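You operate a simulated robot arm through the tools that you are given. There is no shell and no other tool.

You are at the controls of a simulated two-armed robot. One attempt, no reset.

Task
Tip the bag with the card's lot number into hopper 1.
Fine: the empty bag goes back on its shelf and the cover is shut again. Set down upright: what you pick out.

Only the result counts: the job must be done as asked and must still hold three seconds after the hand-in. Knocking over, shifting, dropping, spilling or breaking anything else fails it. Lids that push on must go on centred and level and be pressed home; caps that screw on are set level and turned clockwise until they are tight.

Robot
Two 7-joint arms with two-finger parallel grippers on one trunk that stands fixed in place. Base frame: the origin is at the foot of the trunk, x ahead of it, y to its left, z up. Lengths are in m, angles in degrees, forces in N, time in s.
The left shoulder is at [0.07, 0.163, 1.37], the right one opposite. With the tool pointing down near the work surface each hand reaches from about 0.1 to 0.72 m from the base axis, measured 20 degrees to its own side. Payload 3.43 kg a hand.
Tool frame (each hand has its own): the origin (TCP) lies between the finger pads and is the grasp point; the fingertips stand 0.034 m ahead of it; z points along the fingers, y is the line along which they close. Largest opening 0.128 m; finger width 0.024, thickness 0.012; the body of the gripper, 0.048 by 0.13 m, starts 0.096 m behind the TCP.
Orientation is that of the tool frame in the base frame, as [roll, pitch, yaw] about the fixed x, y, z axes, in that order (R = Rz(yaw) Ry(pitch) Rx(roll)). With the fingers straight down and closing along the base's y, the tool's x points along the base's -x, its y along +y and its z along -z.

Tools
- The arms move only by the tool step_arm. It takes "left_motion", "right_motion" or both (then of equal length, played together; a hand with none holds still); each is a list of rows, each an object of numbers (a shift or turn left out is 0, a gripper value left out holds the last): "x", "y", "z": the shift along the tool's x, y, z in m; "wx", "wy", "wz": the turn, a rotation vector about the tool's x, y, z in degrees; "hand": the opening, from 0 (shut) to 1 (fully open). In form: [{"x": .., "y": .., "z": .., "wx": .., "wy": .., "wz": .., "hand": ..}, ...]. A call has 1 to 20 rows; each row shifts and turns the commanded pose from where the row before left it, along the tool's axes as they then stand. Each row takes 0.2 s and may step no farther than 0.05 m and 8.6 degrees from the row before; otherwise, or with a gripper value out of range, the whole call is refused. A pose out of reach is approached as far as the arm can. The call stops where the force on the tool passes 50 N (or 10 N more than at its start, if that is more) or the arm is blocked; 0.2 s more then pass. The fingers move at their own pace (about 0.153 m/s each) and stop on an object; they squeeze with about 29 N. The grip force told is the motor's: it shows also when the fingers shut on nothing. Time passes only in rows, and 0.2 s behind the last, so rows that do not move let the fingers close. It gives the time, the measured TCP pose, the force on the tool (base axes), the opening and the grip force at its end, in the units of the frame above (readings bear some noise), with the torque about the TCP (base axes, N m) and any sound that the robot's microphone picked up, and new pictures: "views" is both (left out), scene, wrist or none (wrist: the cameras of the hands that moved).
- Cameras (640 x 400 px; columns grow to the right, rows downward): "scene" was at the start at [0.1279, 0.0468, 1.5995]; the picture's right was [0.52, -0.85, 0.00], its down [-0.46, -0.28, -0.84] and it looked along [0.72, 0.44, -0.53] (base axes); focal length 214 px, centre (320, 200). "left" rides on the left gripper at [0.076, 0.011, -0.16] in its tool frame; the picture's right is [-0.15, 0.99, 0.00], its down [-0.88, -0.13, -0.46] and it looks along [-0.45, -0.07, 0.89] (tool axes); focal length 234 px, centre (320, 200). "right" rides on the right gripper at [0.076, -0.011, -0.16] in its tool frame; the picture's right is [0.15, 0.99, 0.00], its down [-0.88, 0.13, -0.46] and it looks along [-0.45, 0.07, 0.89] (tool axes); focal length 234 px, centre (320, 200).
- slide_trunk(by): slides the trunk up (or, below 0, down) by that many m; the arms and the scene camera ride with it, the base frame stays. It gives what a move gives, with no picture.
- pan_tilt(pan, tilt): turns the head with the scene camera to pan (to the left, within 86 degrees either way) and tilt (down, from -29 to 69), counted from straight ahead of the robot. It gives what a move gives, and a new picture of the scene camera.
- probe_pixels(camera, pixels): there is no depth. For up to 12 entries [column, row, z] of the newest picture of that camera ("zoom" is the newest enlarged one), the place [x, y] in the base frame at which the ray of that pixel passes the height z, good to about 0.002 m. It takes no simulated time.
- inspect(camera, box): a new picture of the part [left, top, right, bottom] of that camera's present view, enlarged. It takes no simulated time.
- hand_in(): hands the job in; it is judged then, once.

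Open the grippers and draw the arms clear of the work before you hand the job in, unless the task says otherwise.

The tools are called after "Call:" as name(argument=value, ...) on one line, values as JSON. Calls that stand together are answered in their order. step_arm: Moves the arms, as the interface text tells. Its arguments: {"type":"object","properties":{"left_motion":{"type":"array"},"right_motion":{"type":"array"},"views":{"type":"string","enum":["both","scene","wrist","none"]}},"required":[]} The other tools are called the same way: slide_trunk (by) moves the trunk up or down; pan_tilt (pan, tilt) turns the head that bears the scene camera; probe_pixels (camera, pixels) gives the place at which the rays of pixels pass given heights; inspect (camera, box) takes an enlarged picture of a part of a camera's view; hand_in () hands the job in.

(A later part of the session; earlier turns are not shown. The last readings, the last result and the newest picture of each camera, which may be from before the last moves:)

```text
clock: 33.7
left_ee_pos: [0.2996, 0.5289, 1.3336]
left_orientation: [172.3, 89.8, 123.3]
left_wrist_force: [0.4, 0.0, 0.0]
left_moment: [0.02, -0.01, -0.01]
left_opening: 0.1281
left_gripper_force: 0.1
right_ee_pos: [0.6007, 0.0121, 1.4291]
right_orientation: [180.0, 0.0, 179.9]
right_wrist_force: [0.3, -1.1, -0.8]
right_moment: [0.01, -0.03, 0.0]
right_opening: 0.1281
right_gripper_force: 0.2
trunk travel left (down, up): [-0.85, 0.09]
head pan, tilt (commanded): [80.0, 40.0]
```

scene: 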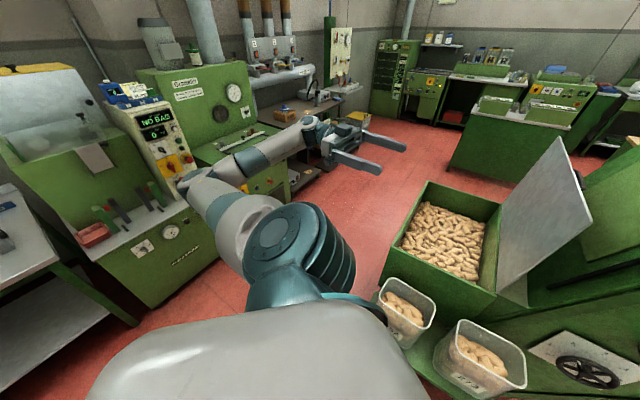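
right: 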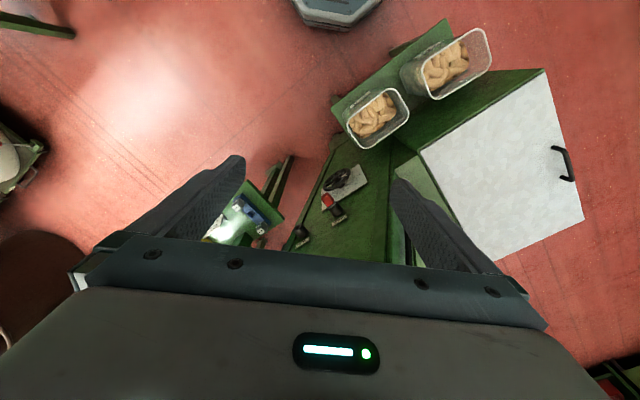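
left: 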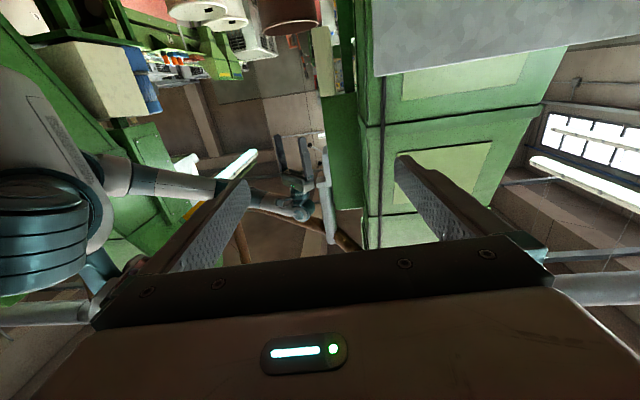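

There's equipment on the left. I probe where its foot and front edge lie to know the elbow clearance.

Call:
probe_pixels(camera="scene", pixels=[[150, 308, 0.0], [218, 260, 0.0], [297, 195, 0.0], [95, 258, 0.9], [185, 205, 0.9], [95, 258, 0.7], [185, 205, 0.7], [138, 325, 0.0]])

```text
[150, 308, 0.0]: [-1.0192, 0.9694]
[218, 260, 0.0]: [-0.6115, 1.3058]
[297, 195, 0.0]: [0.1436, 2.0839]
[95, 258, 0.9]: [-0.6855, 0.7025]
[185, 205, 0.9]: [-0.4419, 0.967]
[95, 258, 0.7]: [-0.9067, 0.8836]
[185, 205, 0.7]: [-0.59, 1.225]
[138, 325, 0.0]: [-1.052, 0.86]
```

The furniture is well away (beyond (-0.6, 1.3)). I lower the trunk by 0.30 m and look at the bench again.

Call:
slide_trunk(by=-0.3)

Call:
pan_tilt(pan=45, tilt=45)

```text
clock: 36.7
left_ee_pos: [0.2998, 0.5299, 1.0327]
left_orientation: [171.3, 89.8, 122.5]
left_wrist_force: [-0.2, 0.4, 0.3]
left_moment: [-0.02, 0.0, 0.01]
left_opening: 0.1282
left_gripper_force: 0.1
right_ee_pos: [0.6014, 0.0123, 1.1284]
right_orientation: [180.0, -0.1, 180.0]
right_wrist_force: [-0.4, 0.5, 0.3]
right_moment: [0.0, 0.01, -0.03]
right_opening: 0.1281
right_gripper_force: 0.1
trunk travel left (down, up): [-0.55, 0.39]
head pan, tilt (commanded): [80.0, 40.0]
```

```text
clock: 37.7
left_ee_pos: [0.2997, 0.5283, 1.0329]
left_orientation: [173.1, 89.8, 124.0]
left_wrist_force: [-0.6, -1.1, 0.1]
left_moment: [-0.02, 0.06, -0.02]
left_opening: 0.1281
left_gripper_force: 0.1
right_ee_pos: [0.6007, 0.0115, 1.1288]
right_orientation: [-179.9, 0.0, -179.9]
right_wrist_force: [-0.2, -0.5, -0.2]
right_moment: [0.03, -0.02, -0.03]
right_opening: 0.128
right_gripper_force: 0.1
trunk travel left (down, up): [-0.55, 0.39]
head pan, tilt (commanded): [45.0, 45.0]
```

scene: 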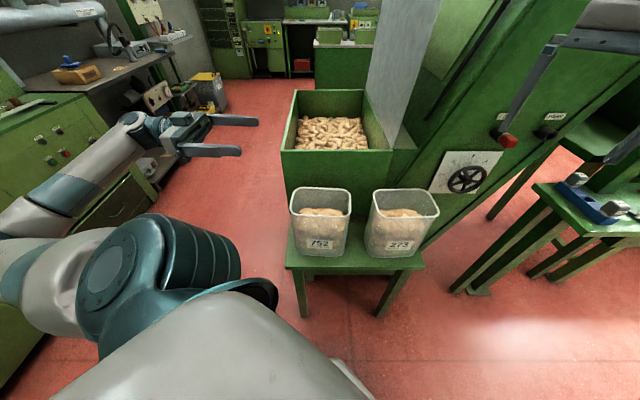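

The new lower viewpoint shows both tubs clearly. I lower the left hand to grasp height (z≈0.725), still ~7 cm short of the tub end.

Call:
step_arm(left_motion=[{"x": 0.044}, {"x": 0.044}, {"x": 0.044}, {"x": 0.044}, {"x": 0.044}, {"x": 0.044}, {"x": 0.044}, {"x": 0}], views="both")

Call:
inspect(camera="scene", box=[200, 150, 440, 300])

```text
clock: 39.5
left_ee_pos: [0.2973, 0.5288, 0.7267]
left_orientation: [166.3, 89.8, 117.3]
left_wrist_force: [0.1, 0.2, -0.2]
left_moment: [0.01, 0.03, 0.01]
left_opening: 0.1283
left_gripper_force: 0.0
right_ee_pos: [0.6016, 0.0124, 1.1285]
right_orientation: [180.0, -0.1, 180.0]
right_wrist_force: [-0.7, 0.2, 0.7]
right_moment: [0.03, 0.0, 0.0]
right_opening: 0.1279
right_gripper_force: 0.1
trunk travel left (down, up): [-0.55, 0.39]
head pan, tilt (commanded): [45.0, 45.0]
```

scene: 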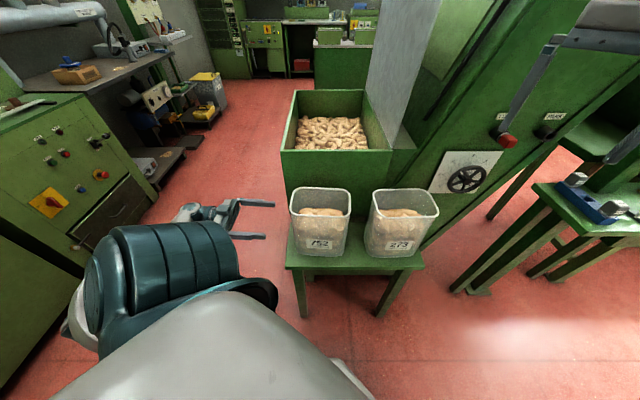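
left: 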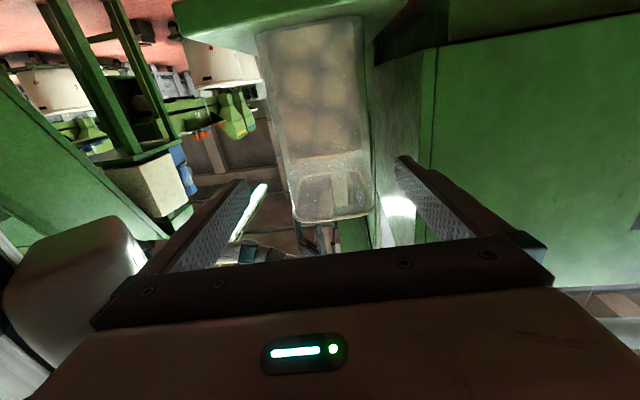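

```text
2.67 times, centred on (320, 225) of scene
```

zoom: 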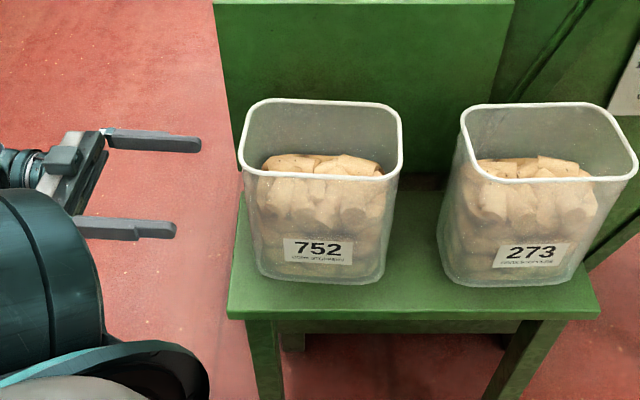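

The wrist view shows the tub end between the fingers (upside down). I probe its rim and base corners from the left and scene cameras to check centring.

Call:
inspect(camera="left", box=[220, 0, 420, 240])

Call:
probe_pixels(camera="left", pixels=[[293, 215, 0.82], [372, 210, 0.82], [262, 35, 0.605], [360, 20, 0.605]])

Call:
inspect(camera="scene", box=[270, 170, 370, 270])

```text
1.67 times, centred on (320, 120) of left
```

zoom: 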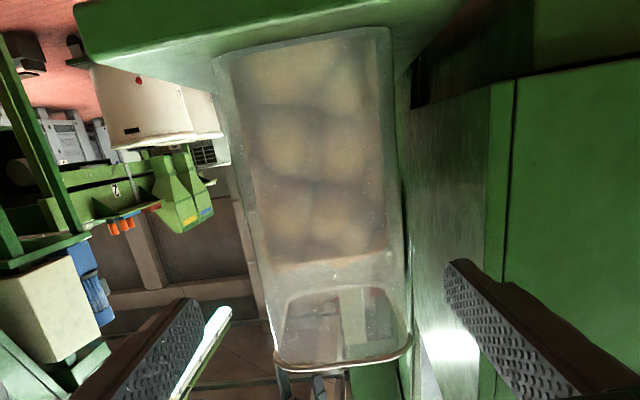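

```text
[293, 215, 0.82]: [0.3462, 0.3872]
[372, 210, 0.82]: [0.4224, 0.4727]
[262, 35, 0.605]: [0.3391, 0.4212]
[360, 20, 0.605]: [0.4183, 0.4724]
```

```text
4.00 times, centred on (320, 220) of scene
```

zoom: 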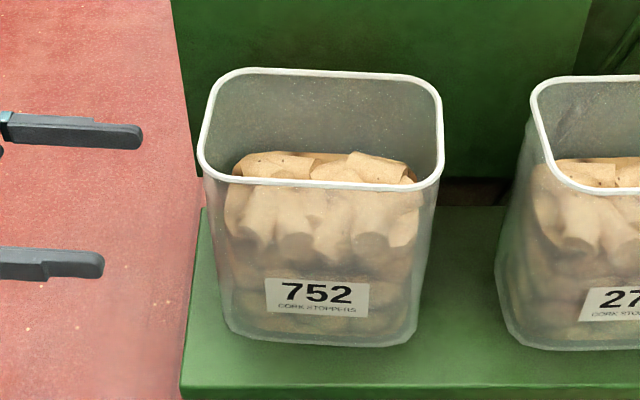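

The hand is 3 mm off centre; I correct that and slide in along the tub's axis with the jaw fully open, most of the way first.

Call:
step_arm(left_motion=[{"y": 0.003, "z": 0.02}, {"z": 0.035}, {"z": 0.035}, {"x": 0}], views="both")

Call:
inspect(camera="scene", box=[250, 170, 370, 270])

```text
clock: 40.5
left_ee_pos: [0.3589, 0.4617, 0.7261]
left_orientation: [168.7, 89.8, 119.8]
left_wrist_force: [1.5, 0.0, -0.1]
left_moment: [0.01, 0.01, -0.04]
left_opening: 0.128
left_gripper_force: 0.1
right_ee_pos: [0.6013, 0.0126, 1.129]
right_orientation: [180.0, 0.0, -180.0]
right_wrist_force: [0.5, 0.3, -0.2]
right_moment: [0.0, -0.02, 0.02]
right_opening: 0.1279
right_gripper_force: 0.1
trunk travel left (down, up): [-0.55, 0.39]
head pan, tilt (commanded): [45.0, 45.0]
```

scene: 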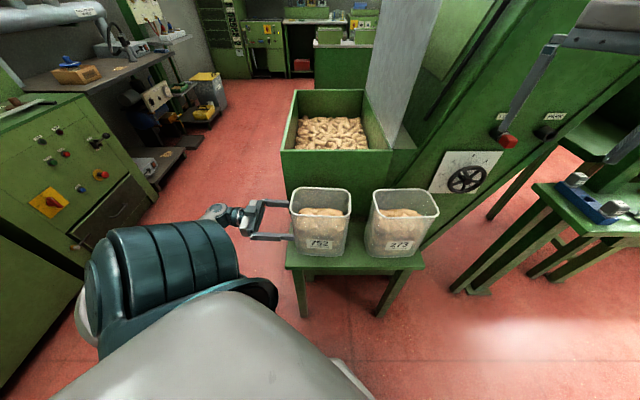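
left: 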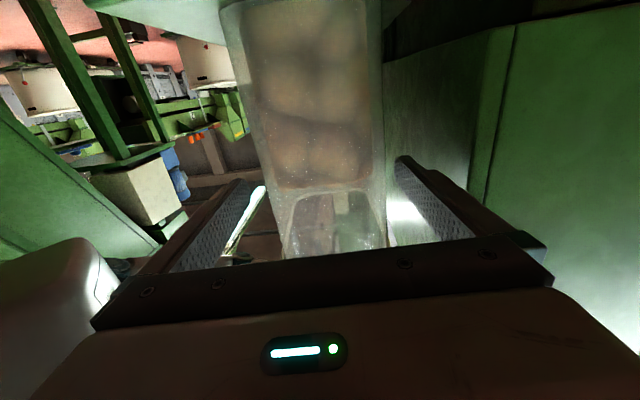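

```text
4.00 times, centred on (310, 220) of scene
```

zoom: 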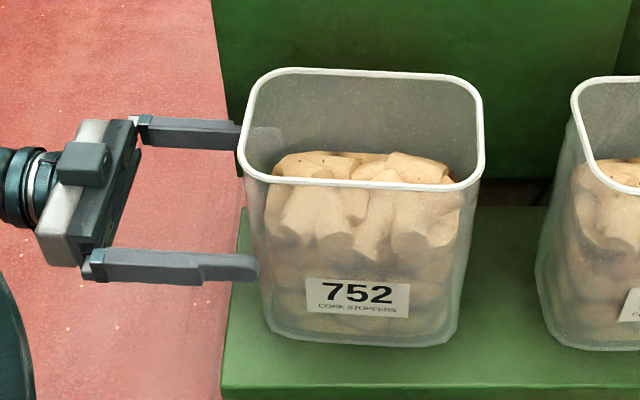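

Fingers are straddling the tub evenly with no contact. I advance the remaining ~10 cm.

Call:
step_arm(left_motion=[{"y": 0.002, "z": 0.025}, {"z": 0.03}, {"z": 0.025}, {"z": 0.022}, {"x": 0}], views="both")

Call:
inspect(camera="scene", box=[250, 170, 370, 270])

```text
clock: 41.7
left_ee_pos: [0.4079, 0.4247, 0.762]
left_orientation: [175.9, 89.8, 127.0]
left_wrist_force: [-0.8, 0.0, -0.7]
left_moment: [0.03, -0.01, -0.07]
left_opening: 0.1281
left_gripper_force: 0.0
left hand out of reach, approached as far as the arm can: row 2, 3, 4
right_ee_pos: [0.6013, 0.013, 1.1291]
right_orientation: [-180.0, 0.0, 179.9]
right_wrist_force: [0.6, -0.4, 0.6]
right_moment: [-0.03, 0.0, 0.03]
right_opening: 0.1281
right_gripper_force: 0.2
trunk travel left (down, up): [-0.55, 0.39]
head pan, tilt (commanded): [45.0, 45.0]
```

scene: 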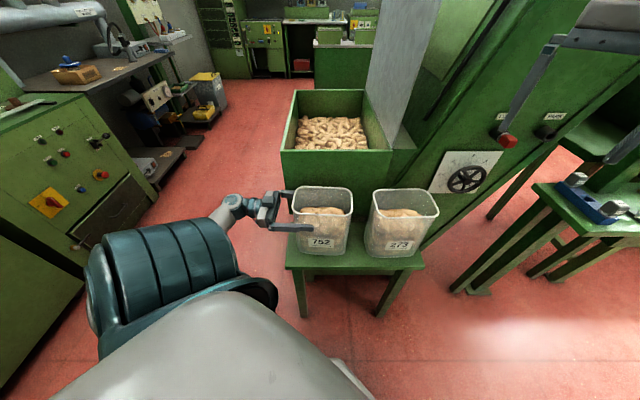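
left: 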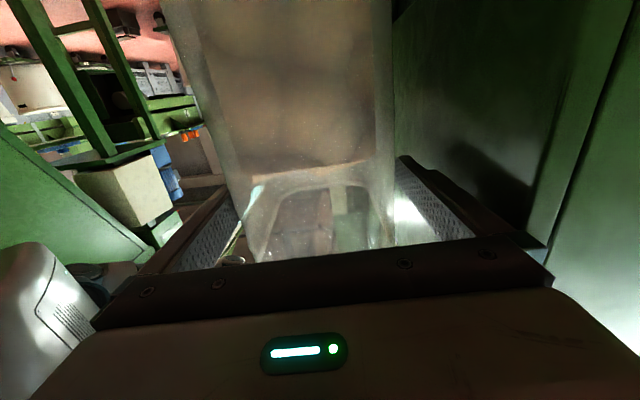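

```text
4.00 times, centred on (310, 220) of scene
```

zoom: 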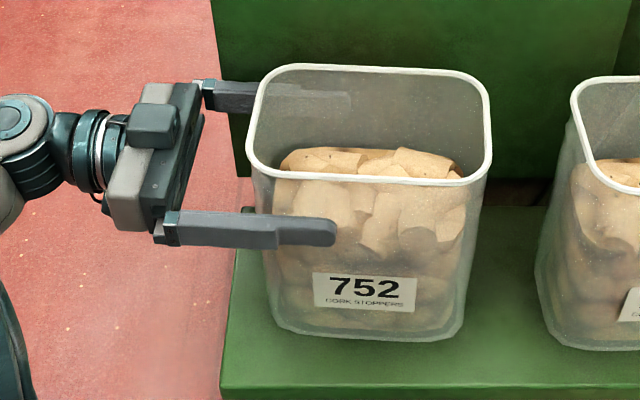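

The arm hit a limit: the hand drifted up to z 0.762 and ~1 cm sideways, nudging the tub slightly. I back straight out now and will raise the trunk to get a better arm posture.

Call:
step_arm(left_motion=[{"z": -0.03}, {"z": -0.03}, {"x": 0}], views="wrist")

Call:
inspect(camera="scene", box=[250, 170, 370, 270])

```text
clock: 42.5
left_ee_pos: [0.3685, 0.4692, 0.7619]
left_orientation: [179.9, 89.8, 131.0]
left_wrist_force: [0.4, 0.9, -0.1]
left_moment: [-0.02, 0.01, -0.04]
left_opening: 0.1283
left_gripper_force: 0.1
right_ee_pos: [0.6013, 0.0119, 1.129]
right_orientation: [-179.9, 0.0, -179.9]
right_wrist_force: [0.4, -0.6, -0.2]
right_moment: [0.01, -0.01, 0.04]
right_opening: 0.1281
right_gripper_force: 0.0
trunk travel left (down, up): [-0.55, 0.39]
head pan, tilt (commanded): [45.0, 45.0]
```

left: 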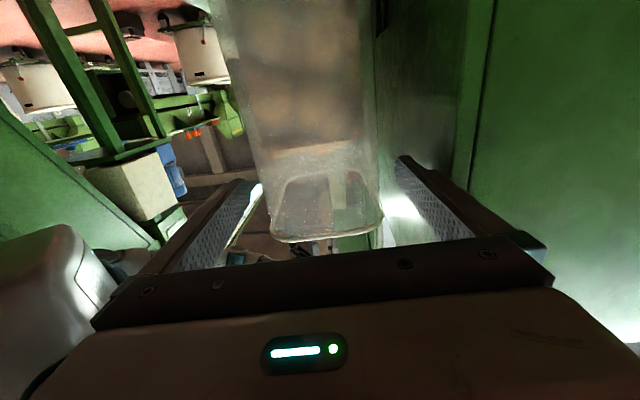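

```text
4.00 times, centred on (310, 220) of scene
```

zoom: 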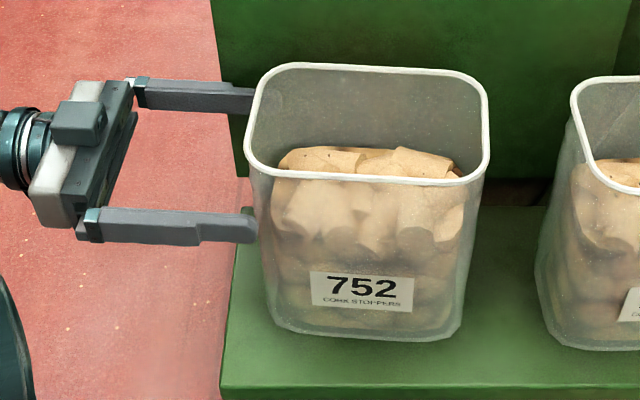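

The command re-bases on the real pose. I withdraw fully clear of the tub, then raise the trunk 0.39 m to try the same horizontal reach above the tub first.

Call:
step_arm(left_motion=[{"z": -0.035}, {"z": -0.035}, {"z": -0.02}, {"x": 0}], views="wrist")

Call:
slide_trunk(by=0.39)

Call:
step_arm(left_motion=[{"x": 0.044}, {"x": 0.044}, {"x": 0.044}, {"x": 0.044}, {"x": 0.044}, {"x": 0}], views="both")

```text
clock: 43.5
left_ee_pos: [0.3096, 0.5378, 0.7632]
left_orientation: [174.5, 89.7, 125.5]
left_wrist_force: [1.0, -1.4, -0.4]
left_moment: [0.01, 0.04, -0.02]
left_opening: 0.1278
left_gripper_force: 0.1
right_ee_pos: [0.601, 0.0119, 1.1293]
right_orientation: [-180.0, 0.0, 180.0]
right_wrist_force: [0.4, -0.2, 0.2]
right_moment: [-0.01, -0.03, 0.0]
right_opening: 0.128
right_gripper_force: 0.1
trunk travel left (down, up): [-0.55, 0.39]
head pan, tilt (commanded): [45.0, 45.0]
```

left: 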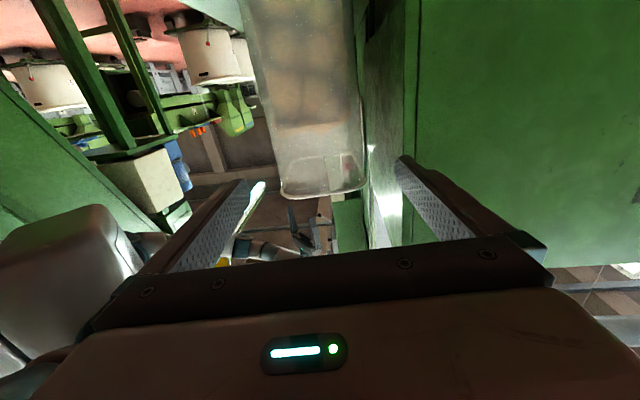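

```text
clock: 47.3
left_ee_pos: [0.3114, 0.538, 1.1532]
left_orientation: [175.3, 89.8, 126.3]
left_wrist_force: [0.4, 0.0, 1.2]
left_moment: [0.03, 0.0, -0.01]
left_opening: 0.1278
left_gripper_force: 0.0
right_ee_pos: [0.6021, 0.0127, 1.5189]
right_orientation: [-180.0, 0.0, -180.0]
right_wrist_force: [-0.4, 0.0, 0.4]
right_moment: [0.02, -0.01, 0.04]
right_opening: 0.128
right_gripper_force: 0.1
trunk travel left (down, up): [-0.94, 0.0]
head pan, tilt (commanded): [45.0, 45.0]
```

```text
clock: 48.7
left_ee_pos: [0.3108, 0.5614, 0.9477]
left_orientation: [162.4, 89.8, 113.5]
left_wrist_force: [-0.5, -0.1, -0.3]
left_moment: [0.0, 0.01, 0.0]
left_opening: 0.1281
left_gripper_force: 0.0
left hand out of reach, approached as far as the arm can: row 5
right_ee_pos: [0.6004, 0.0111, 1.52]
right_orientation: [180.0, 0.1, -180.0]
right_wrist_force: [0.9, -0.5, 0.6]
right_moment: [-0.01, -0.01, 0.04]
right_opening: 0.128
right_gripper_force: 0.0
trunk travel left (down, up): [-0.94, 0.0]
head pan, tilt (commanded): [45.0, 45.0]
```

scene: 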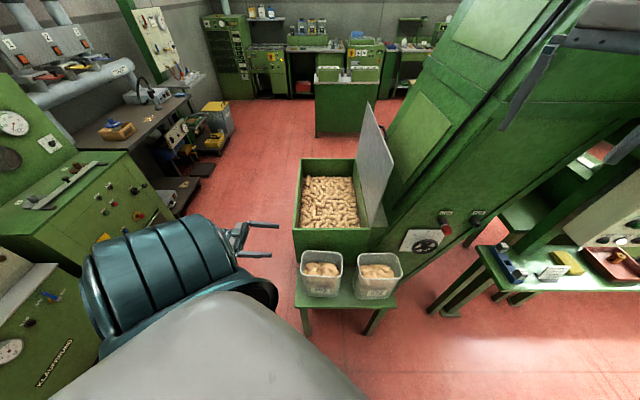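
left: 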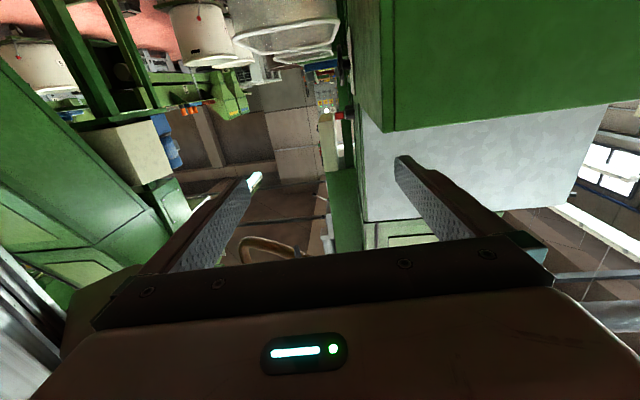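

That was a pure reach limit (shoulder too high, hand far left). An intermediate trunk height should suit; I'll lower the trunk a bit and rehearse the forward motion just above the rim.

Call:
slide_trunk(by=-0.07)

Call:
step_arm(left_motion=[{"z": 0.04, "y": -0.01}, {"z": 0.04, "y": -0.008}, {"x": 0.008, "z": 0.03}, {"z": 0.03}, {"z": 0.03}, {"z": 0.03}, {"x": 0}], views="both")

```text
clock: 49.8
left_ee_pos: [0.3109, 0.562, 0.8769]
left_orientation: [176.2, 89.8, 127.1]
left_wrist_force: [-0.4, 0.4, 0.6]
left_moment: [-0.02, -0.03, -0.03]
left_opening: 0.1279
left_gripper_force: 0.0
right_ee_pos: [0.6014, 0.0118, 1.448]
right_orientation: [-179.9, 0.0, 180.0]
right_wrist_force: [-0.1, 0.1, -0.9]
right_moment: [-0.01, 0.0, 0.02]
right_opening: 0.1283
right_gripper_force: 0.1
trunk travel left (down, up): [-0.87, 0.07]
head pan, tilt (commanded): [45.0, 45.0]
```

```text
clock: 51.4
left_ee_pos: [0.3165, 0.5517, 0.8784]
left_orientation: [176.2, 89.8, 127.3]
left_wrist_force: [0.3, 0.1, -0.6]
left_moment: [-0.02, -0.03, 0.0]
left_opening: 0.1279
left_gripper_force: 0.1
left hand out of reach, approached as far as the arm can: row 1, 2, 3, 4, 5, 6
right_ee_pos: [0.6012, 0.0124, 1.4486]
right_orientation: [179.9, -0.1, -180.0]
right_wrist_force: [-0.5, -0.2, -0.4]
right_moment: [0.04, 0.0, 0.04]
right_opening: 0.1281
right_gripper_force: 0.0
trunk travel left (down, up): [-0.87, 0.07]
head pan, tilt (commanded): [45.0, 45.0]
```

scene: 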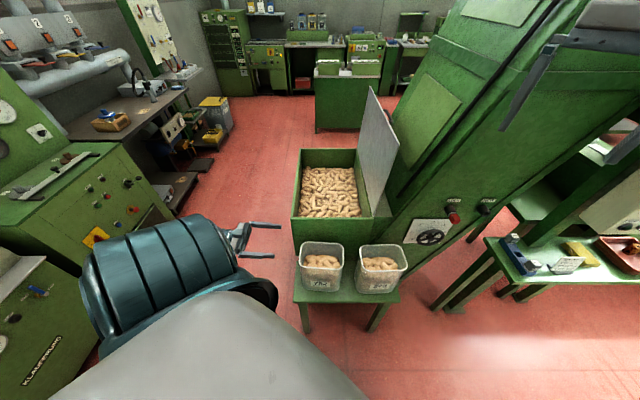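
left: 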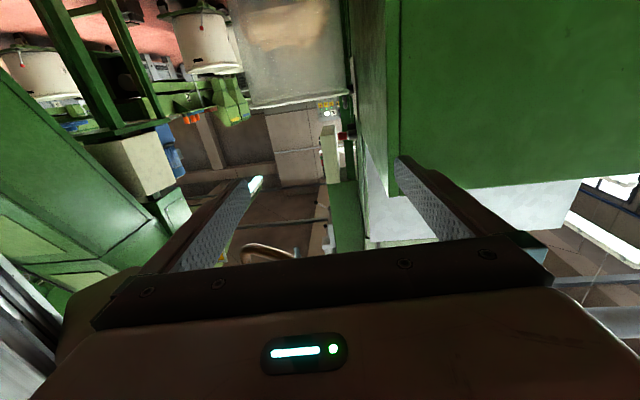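

That posture is stuck at a joint limit, so a lower shoulder (near hand height) should be better. I raise the hand first, then lower the trunk in stages, staying clear left of the bench.

Call:
step_arm(left_motion=[{"x": -0.045}, {"x": -0.045}, {"x": -0.045}, {"x": -0.045}, {"x": -0.045}, {"x": -0.045}, {"x": -0.045}, {"x": -0.045}, {"x": -0.045}, {"x": -0.045}], views="none")

Call:
slide_trunk(by=-0.45)

```text
clock: 53.6
left_ee_pos: [0.3198, 0.5486, 1.3294]
left_orientation: [-176.6, 89.8, 134.5]
left_wrist_force: [-0.2, 0.0, -0.3]
left_moment: [0.01, 0.01, 0.01]
left_opening: 0.128
left_gripper_force: 0.0
right_ee_pos: [0.6002, 0.0106, 1.4488]
right_orientation: [-179.9, 0.1, 180.0]
right_wrist_force: [0.1, -0.6, -0.9]
right_moment: [0.0, 0.01, -0.03]
right_opening: 0.1278
right_gripper_force: 0.0
trunk travel left (down, up): [-0.87, 0.07]
head pan, tilt (commanded): [45.0, 45.0]
```

```text
refused: -0.45 is not a number from -0.4 to 0.4
```

Slide is limited to 0.4 per call. I first tuck the right hand up and back so it stays clear of tub 273, then lower the trunk by 0.40.

Call:
step_arm(right_motion=[{"z": -0.04, "x": 0.02}, {"z": -0.04, "x": 0.02}, {"z": -0.04, "x": 0.02}, {"z": -0.04, "x": 0.02}, {"z": -0.04, "y": -0.02}, {"z": -0.04, "y": -0.02}], views="none")

Call:
slide_trunk(by=-0.4)

```text
clock: 55.0
left_ee_pos: [0.3161, 0.5521, 1.3294]
left_orientation: [90.0, 90.0, 41.1]
left_wrist_force: [-0.8, 0.5, 0.0]
left_moment: [0.01, -0.04, 0.02]
left_opening: 0.1279
left_gripper_force: 0.0
right_ee_pos: [0.5164, -0.0241, 1.693]
right_orientation: [179.9, 0.3, -179.9]
right_wrist_force: [-1.0, 0.3, -0.1]
right_moment: [-0.04, -0.06, -0.02]
right_opening: 0.128
right_gripper_force: 0.1
trunk travel left (down, up): [-0.87, 0.07]
head pan, tilt (commanded): [45.0, 45.0]
```

```text
clock: 58.8
left_ee_pos: [0.3194, 0.5491, 0.9296]
left_orientation: [172.2, 89.8, 123.2]
left_wrist_force: [0.6, -0.2, 0.1]
left_moment: [0.01, 0.01, 0.03]
left_opening: 0.128
left_gripper_force: 0.2
right_ee_pos: [0.5213, -0.0264, 1.29]
right_orientation: [180.0, -0.1, 180.0]
right_wrist_force: [-0.3, -0.3, -0.2]
right_moment: [-0.01, 0.01, -0.01]
right_opening: 0.1278
right_gripper_force: 0.0
trunk travel left (down, up): [-0.47, 0.47]
head pan, tilt (commanded): [45.0, 45.0]
```

Now the shoulder is at ~0.99 and the hand at 0.93. I rehearse the forward move over the tub at this height.

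Call:
step_arm(left_motion=[{"z": 0.035, "y": -0.013}, {"z": 0.035, "y": -0.012}, {"z": 0.035}, {"z": 0.035}, {"z": 0.03}, {"z": 0.03}, {"x": 0}], views="both")

```text
clock: 60.4
left_ee_pos: [0.4333, 0.3807, 0.9301]
left_orientation: [159.8, 89.8, 110.7]
left_wrist_force: [-1.1, 0.2, 0.2]
left_moment: [-0.04, -0.02, 0.01]
left_opening: 0.1281
left_gripper_force: 0.0
right_ee_pos: [0.5221, -0.0282, 1.2904]
right_orientation: [-180.0, 0.0, -180.0]
right_wrist_force: [-0.1, -0.6, 0.1]
right_moment: [-0.03, -0.01, 0.0]
right_opening: 0.1281
right_gripper_force: 0.1
trunk travel left (down, up): [-0.47, 0.47]
head pan, tilt (commanded): [45.0, 45.0]
```

scene: 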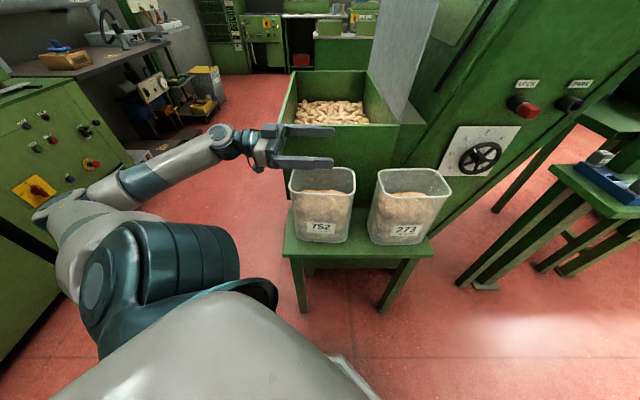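
left: 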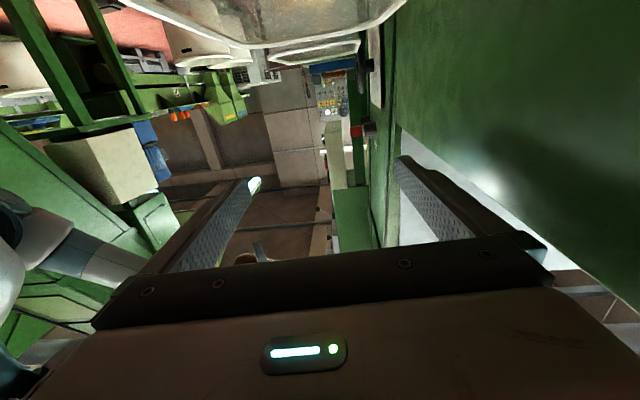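

This posture reaches fine at u≈0 (hand over the tub at 0.93). Before the real approach I re-measure the slightly nudged tub from here.

Call:
inspect(camera="scene", box=[280, 155, 370, 255])

Call:
step_arm(left_motion=[{"z": -0.04}, {"z": -0.04}, {"z": -0.04}, {"z": -0.04}, {"z": -0.04}, {"x": 0}], views="wrist")

Call:
inspect(camera="scene", box=[280, 155, 370, 255])

```text
4.00 times, centred on (325, 205) of scene
```

zoom: 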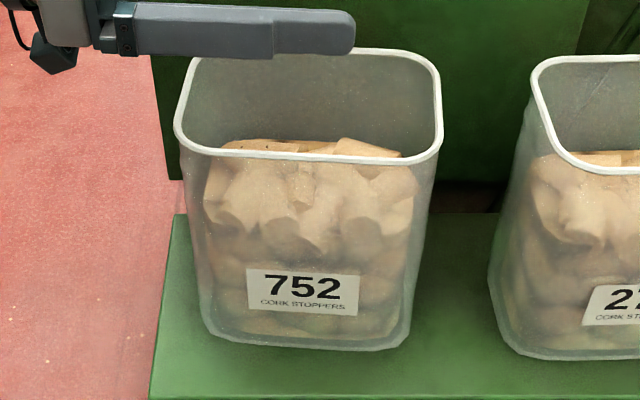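

```text
clock: 61.8
left_ee_pos: [0.3008, 0.5319, 0.9298]
left_orientation: [177.0, 89.7, 128.0]
left_wrist_force: [0.1, 0.1, -0.2]
left_moment: [0.02, 0.0, -0.01]
left_opening: 0.1279
left_gripper_force: 0.0
right_ee_pos: [0.5231, -0.0269, 1.2893]
right_orientation: [-180.0, -0.1, -180.0]
right_wrist_force: [-0.2, 0.2, -0.4]
right_moment: [0.0, -0.01, 0.02]
right_opening: 0.1281
right_gripper_force: 0.0
trunk travel left (down, up): [-0.47, 0.47]
head pan, tilt (commanded): [45.0, 45.0]
```

left: 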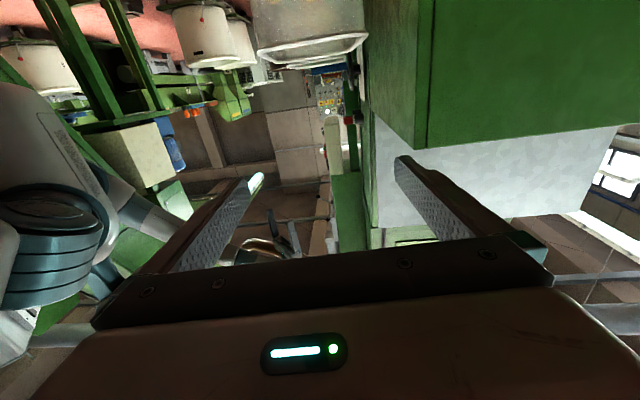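

```text
4.00 times, centred on (325, 205) of scene
```

zoom: 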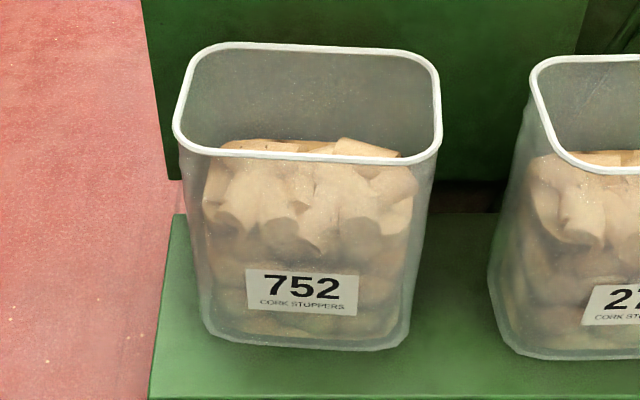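

Call:
probe_pixels(camera="zoom", pixels=[[225, 156, 0.82], [395, 164, 0.82], [225, 43, 0.82], [400, 52, 0.82], [174, 120, 0.82], [441, 135, 0.82], [225, 340, 0.602], [385, 349, 0.602], [151, 390, 0.6], [175, 215, 0.6]])

```text
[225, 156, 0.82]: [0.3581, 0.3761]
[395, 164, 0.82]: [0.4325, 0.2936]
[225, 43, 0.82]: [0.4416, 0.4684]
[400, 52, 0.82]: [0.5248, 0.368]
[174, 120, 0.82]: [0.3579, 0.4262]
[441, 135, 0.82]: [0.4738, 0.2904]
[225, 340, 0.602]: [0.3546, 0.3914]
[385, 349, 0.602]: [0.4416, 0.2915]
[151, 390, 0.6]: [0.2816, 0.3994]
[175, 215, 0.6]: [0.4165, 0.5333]
```

The tub is now at v≈0.577 (hand 0.576), heading still −49°. I lower the trunk 0.203 to bring the hand to grasp height.

Call:
slide_trunk(by=-0.203)

Call:
step_arm(left_motion=[{"z": 0.035}, {"z": 0.035}, {"z": 0.03}, {"x": 0}], views="both")

Call:
inspect(camera="scene", box=[240, 130, 400, 250])

```text
clock: 64.0
left_ee_pos: [0.2998, 0.5327, 0.7275]
left_orientation: [171.2, 89.7, 122.3]
left_wrist_force: [-0.3, 0.4, 0.4]
left_moment: [-0.01, 0.01, -0.03]
left_opening: 0.128
left_gripper_force: 0.0
right_ee_pos: [0.5214, -0.0276, 1.0877]
right_orientation: [180.0, 0.0, 179.9]
right_wrist_force: [0.1, 0.0, -0.2]
right_moment: [0.01, 0.0, -0.02]
right_opening: 0.1283
right_gripper_force: 0.1
trunk travel left (down, up): [-0.267, 0.673]
head pan, tilt (commanded): [45.0, 45.0]
```

```text
clock: 65.0
left_ee_pos: [0.3676, 0.4578, 0.724]
left_orientation: [-179.5, 89.7, 131.5]
left_wrist_force: [-0.2, 0.4, 0.5]
left_moment: [0.05, 0.0, -0.01]
left_opening: 0.128
left_gripper_force: 0.0
right_ee_pos: [0.5207, -0.0279, 1.0861]
right_orientation: [-180.0, 0.0, -180.0]
right_wrist_force: [0.1, 0.6, -0.7]
right_moment: [-0.02, 0.0, 0.02]
right_opening: 0.1277
right_gripper_force: 0.0
trunk travel left (down, up): [-0.267, 0.673]
head pan, tilt (commanded): [45.0, 45.0]
```

scene: 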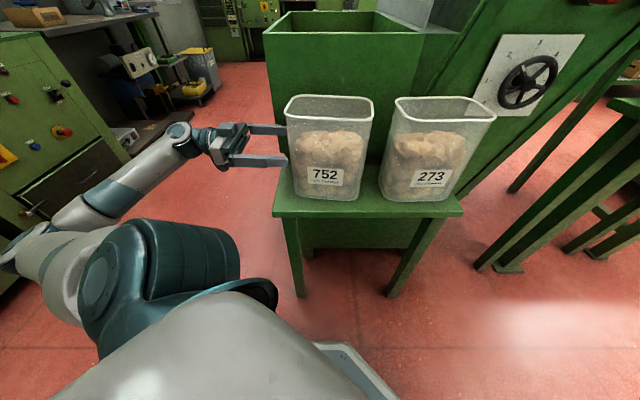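
left: 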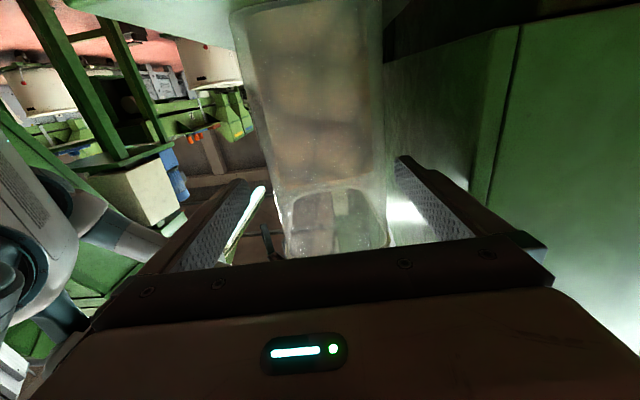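

```text
3.33 times, centred on (320, 190) of scene
```

zoom: 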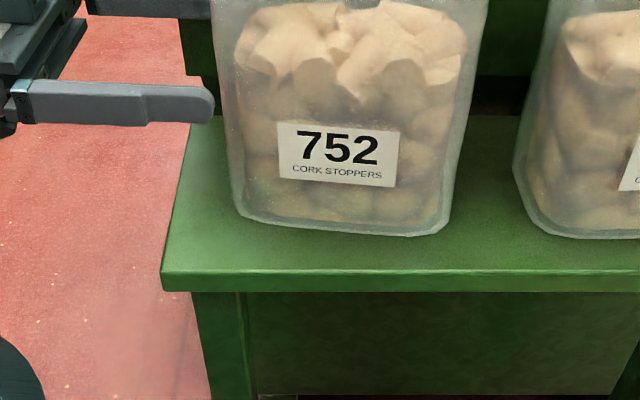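

Fingertips just pass the tub end, slightly more gap on the left; I shift 3 mm and advance the last 10 cm.

Call:
step_arm(left_motion=[{"y": 0.003, "z": 0.02}, {"z": 0.03}, {"z": 0.03}, {"z": 0.02}, {"x": 0}], views="both")

Call:
inspect(camera="scene", box=[240, 80, 400, 210])

```text
clock: 66.2
left_ee_pos: [0.4357, 0.3826, 0.7253]
left_orientation: [177.7, 89.8, 128.8]
left_wrist_force: [-1.5, 1.8, 0.3]
left_moment: [-0.05, -0.02, 0.12]
left_opening: 0.128
left_gripper_force: 0.2
right_ee_pos: [0.5217, -0.0272, 1.0857]
right_orientation: [-180.0, 0.0, -179.9]
right_wrist_force: [0.5, -1.0, 0.9]
right_moment: [-0.04, 0.02, -0.02]
right_opening: 0.1281
right_gripper_force: 0.1
trunk travel left (down, up): [-0.267, 0.673]
head pan, tilt (commanded): [45.0, 45.0]
```

scene: 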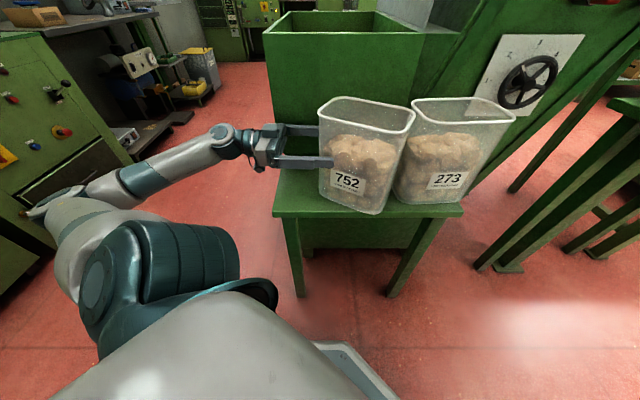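
left: 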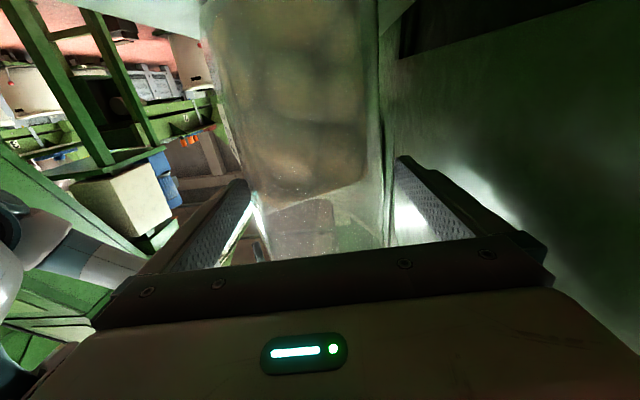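

```text
3.08 times, centred on (320, 145) of scene
```

zoom: 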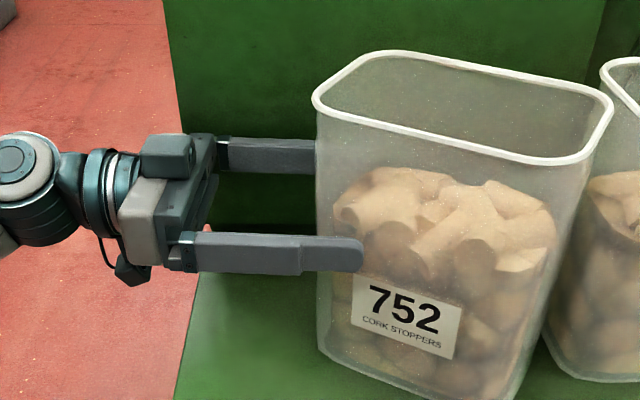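

The tub slid: the far-side finger must have caught its end, and 752 has been pushed along against tub 273 (273 moved ~16 px too). I stop and back straight out, then assess.

Call:
step_arm(left_motion=[{"z": -0.03}, {"z": -0.04}, {"z": -0.04}, {"z": -0.04}, {"z": -0.04}, {"x": 0}], views="both")

Call:
inspect(camera="scene", box=[270, 80, 530, 230])

```text
clock: 67.6
left_ee_pos: [0.3076, 0.5282, 0.7255]
left_orientation: [171.1, 89.8, 122.3]
left_wrist_force: [-0.3, -0.3, -0.8]
left_moment: [0.01, 0.01, 0.0]
left_opening: 0.1281
left_gripper_force: 0.1
right_ee_pos: [0.523, -0.0268, 1.087]
right_orientation: [180.0, 0.0, -179.9]
right_wrist_force: [-0.1, 0.1, 0.3]
right_moment: [-0.03, 0.0, -0.01]
right_opening: 0.1281
right_gripper_force: 0.1
trunk travel left (down, up): [-0.267, 0.673]
head pan, tilt (commanded): [45.0, 45.0]
```

scene: 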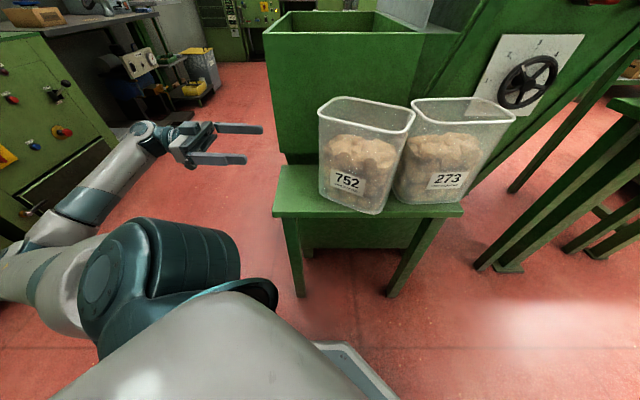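
left: 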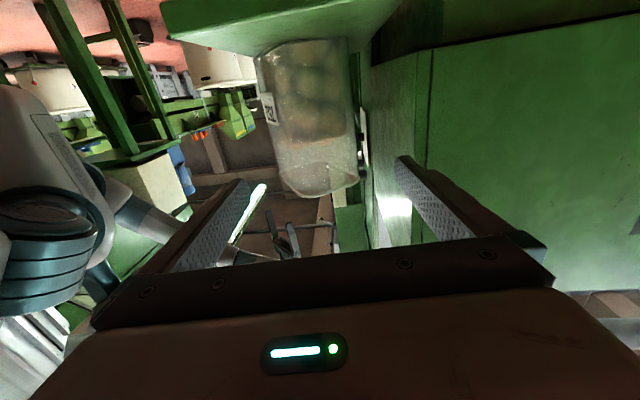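

```text
2.46 times, centred on (400, 155) of scene
```

zoom: 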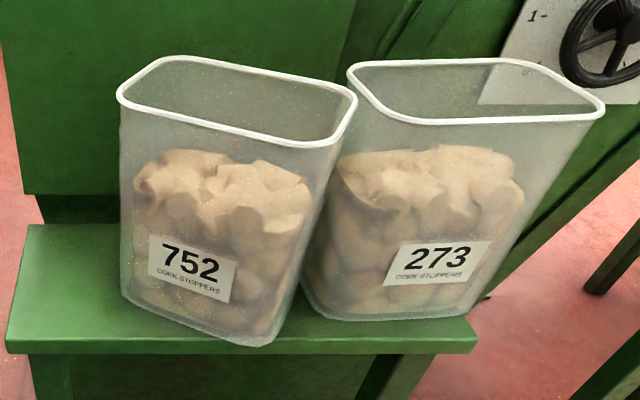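

Both tubs are upright, but 273 was shifted and must be put back (its original centre works out to about (0.606, 0.194), heading −41.5°). I raise the trunk for a better view and take a right-wrist picture to measure both tubs now.

Call:
slide_trunk(by=0.35)

Call:
step_arm(right_motion=[{"x": 0.0}], views="both")

Call:
inspect(camera="scene", box=[270, 140, 470, 290])

```text
clock: 71.0
left_ee_pos: [0.3073, 0.5271, 1.0756]
left_orientation: [175.9, 89.8, 127.1]
left_wrist_force: [0.6, -0.5, -0.3]
left_moment: [0.0, -0.01, 0.0]
left_opening: 0.1278
left_gripper_force: 0.0
right_ee_pos: [0.521, -0.027, 1.4363]
right_orientation: [-179.9, 0.0, -179.9]
right_wrist_force: [-0.4, 0.2, 0.6]
right_moment: [0.0, 0.04, 0.0]
right_opening: 0.1279
right_gripper_force: 0.1
trunk travel left (down, up): [-0.617, 0.323]
head pan, tilt (commanded): [45.0, 45.0]
```

```text
clock: 71.4
left_ee_pos: [0.3073, 0.5278, 1.0747]
left_orientation: [174.1, 89.8, 125.3]
left_wrist_force: [0.3, 0.0, -0.8]
left_moment: [0.0, -0.01, -0.02]
left_opening: 0.1278
left_gripper_force: 0.1
right_ee_pos: [0.5217, -0.0258, 1.4363]
right_orientation: [-179.9, 0.0, -179.9]
right_wrist_force: [0.9, -0.1, -0.3]
right_moment: [-0.01, 0.0, 0.0]
right_opening: 0.1281
right_gripper_force: 0.1
trunk travel left (down, up): [-0.617, 0.323]
head pan, tilt (commanded): [45.0, 45.0]
```

scene: 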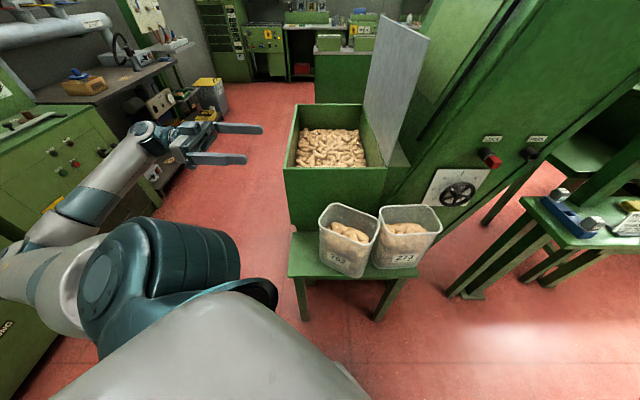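
right: 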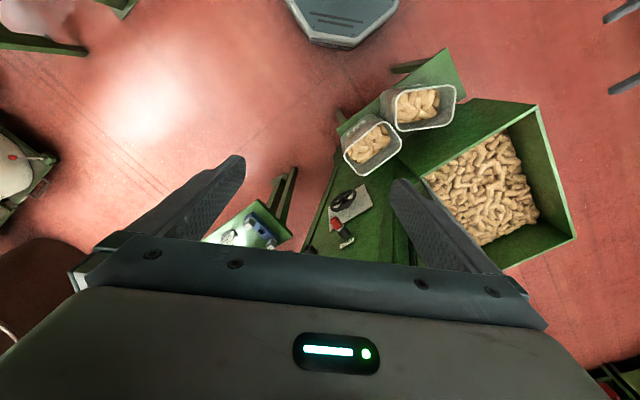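

```text
2.67 times, centred on (370, 215) of scene
```

zoom: 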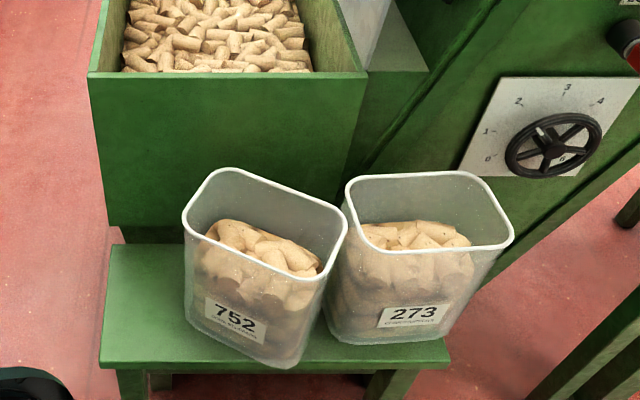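

I zoom the right-wrist picture on the tubs to measure their rims.

Call:
inspect(camera="right", box=[330, 40, 480, 190])

```text
2.67 times, centred on (405, 115) of right
```

zoom: 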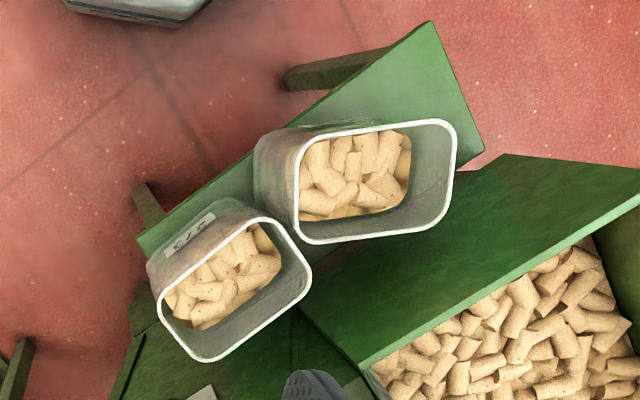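

Call:
probe_pixels(camera="zoom", pixels=[[330, 128, 0.82], [430, 120, 0.82], [456, 145, 0.82], [447, 205, 0.82], [325, 243, 0.82], [420, 232, 0.82], [298, 155, 0.82], [295, 220, 0.82]])

Call:
probe_pixels(camera="zoom", pixels=[[170, 285, 0.82], [245, 223, 0.82], [280, 222, 0.82], [308, 268, 0.82], [225, 357, 0.82], [300, 300, 0.82], [160, 310, 0.82], [190, 352, 0.82], [431, 21, 0.6], [484, 150, 0.6], [137, 240, 0.6]])

```text
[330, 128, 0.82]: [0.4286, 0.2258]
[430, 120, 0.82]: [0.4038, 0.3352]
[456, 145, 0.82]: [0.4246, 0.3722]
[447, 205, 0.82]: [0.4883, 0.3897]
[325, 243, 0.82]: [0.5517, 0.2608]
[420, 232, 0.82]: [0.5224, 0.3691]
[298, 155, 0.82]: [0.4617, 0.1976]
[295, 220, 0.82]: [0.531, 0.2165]
```

```text
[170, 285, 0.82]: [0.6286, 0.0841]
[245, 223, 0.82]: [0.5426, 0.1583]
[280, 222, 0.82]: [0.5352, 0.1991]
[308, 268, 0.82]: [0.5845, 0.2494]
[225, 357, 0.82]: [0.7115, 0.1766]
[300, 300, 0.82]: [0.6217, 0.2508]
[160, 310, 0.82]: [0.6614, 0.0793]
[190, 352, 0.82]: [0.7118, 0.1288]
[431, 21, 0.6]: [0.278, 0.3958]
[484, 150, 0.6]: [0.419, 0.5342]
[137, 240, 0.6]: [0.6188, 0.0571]
```

Now: 752 is at (0.4765, 0.296), heading −75.5°; 273 is at ≈(0.625, 0.166), about 4 cm from where it was. I switch to a tool-down pinch on 752's far long wall (simple lift, natural pour). First I turn the left hand back to pointing down, in free space.

Call:
step_arm(left_motion=[{"wy": 7.5, "hand": 0.32}, {"wy": 7.5}, {"wy": 7.5}, {"wy": 7.5}, {"wy": 7.5}, {"wy": 7.5}, {"wy": 7.5}, {"wy": 7.5}, {"wy": 7.5}, {"wy": 7.5}, {"wy": 7.5}, {"wy": 7.3}, {"wz": 6.6}, {"wz": 6.6}, {"wz": 6.6}, {"wz": 6.7}], views="wrist")

```text
clock: 74.8
left_ee_pos: [0.3074, 0.5277, 1.0764]
left_orientation: [180.0, 0.0, 104.5]
left_wrist_force: [-0.5, 0.3, 0.3]
left_moment: [-0.01, -0.01, 0.02]
left_opening: 0.041
left_gripper_force: 0.1
right_ee_pos: [0.5216, -0.0277, 1.4365]
right_orientation: [180.0, 0.0, -179.9]
right_wrist_force: [-1.3, -0.1, 0.8]
right_moment: [-0.04, -0.02, 0.02]
right_opening: 0.1282
right_gripper_force: 0.1
trunk travel left (down, up): [-0.617, 0.323]
head pan, tilt (commanded): [45.0, 45.0]
```

left: 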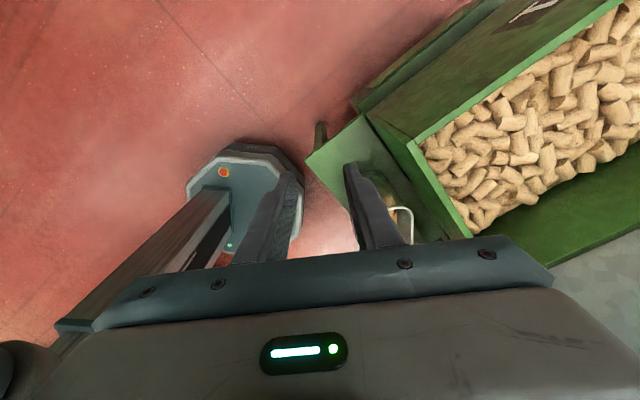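

Hand points down with the right heading. I move it over the tub's far wall at safe height and check the view.

Call:
step_arm(left_motion=[{"x": -0.0376, "y": 0.0237}, {"x": -0.0376, "y": 0.0237}, {"x": -0.0376, "y": 0.0237}, {"x": -0.0376, "y": 0.0237}, {"x": -0.0376, "y": 0.0237}, {"x": -0.0376, "y": 0.0237}, {"x": -0.0376, "y": 0.0237}, {"x": 0}], views="both")

Call:
inspect(camera="left", box=[180, 60, 460, 260])

```text
clock: 76.6
left_ee_pos: [0.5336, 0.313, 1.0762]
left_orientation: [179.9, 0.1, 104.4]
left_wrist_force: [-0.5, -0.4, -0.4]
left_moment: [-0.02, -0.04, -0.02]
left_opening: 0.0407
left_gripper_force: 0.1
right_ee_pos: [0.5213, -0.027, 1.4377]
right_orientation: [-179.9, 0.0, -179.9]
right_wrist_force: [-0.5, 0.3, -0.3]
right_moment: [-0.03, -0.01, 0.01]
right_opening: 0.1279
right_gripper_force: 0.0
trunk travel left (down, up): [-0.617, 0.323]
head pan, tilt (commanded): [45.0, 45.0]
```

scene: 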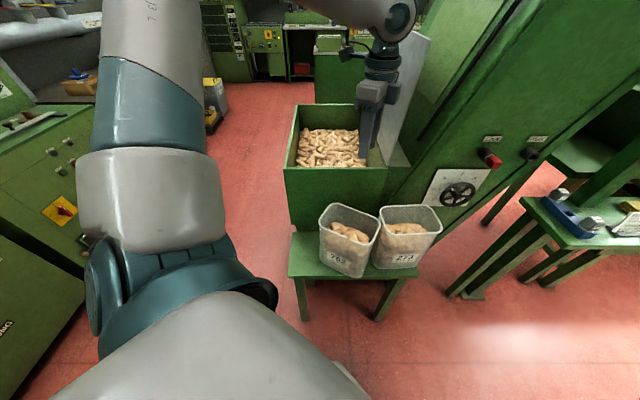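
left: 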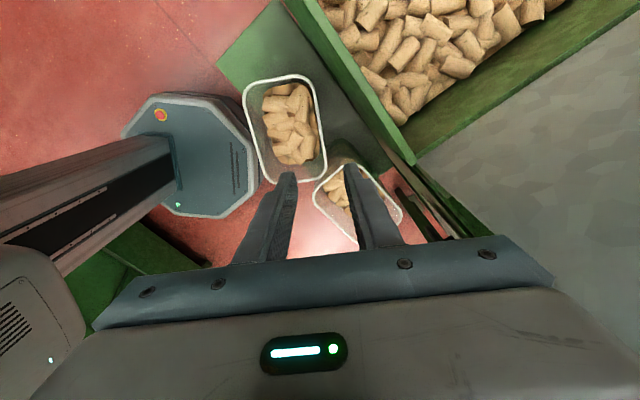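

```text
2.00 times, centred on (320, 160) of left
```

zoom: 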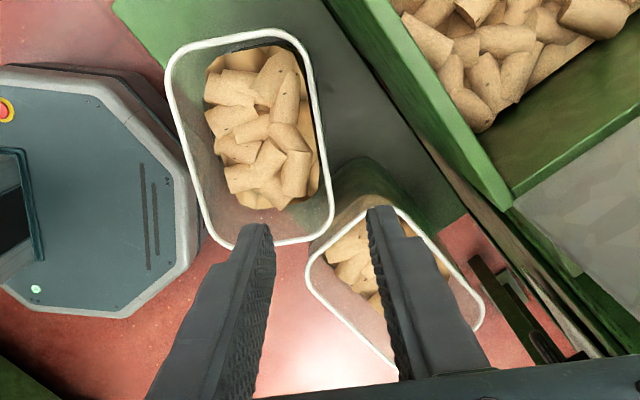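

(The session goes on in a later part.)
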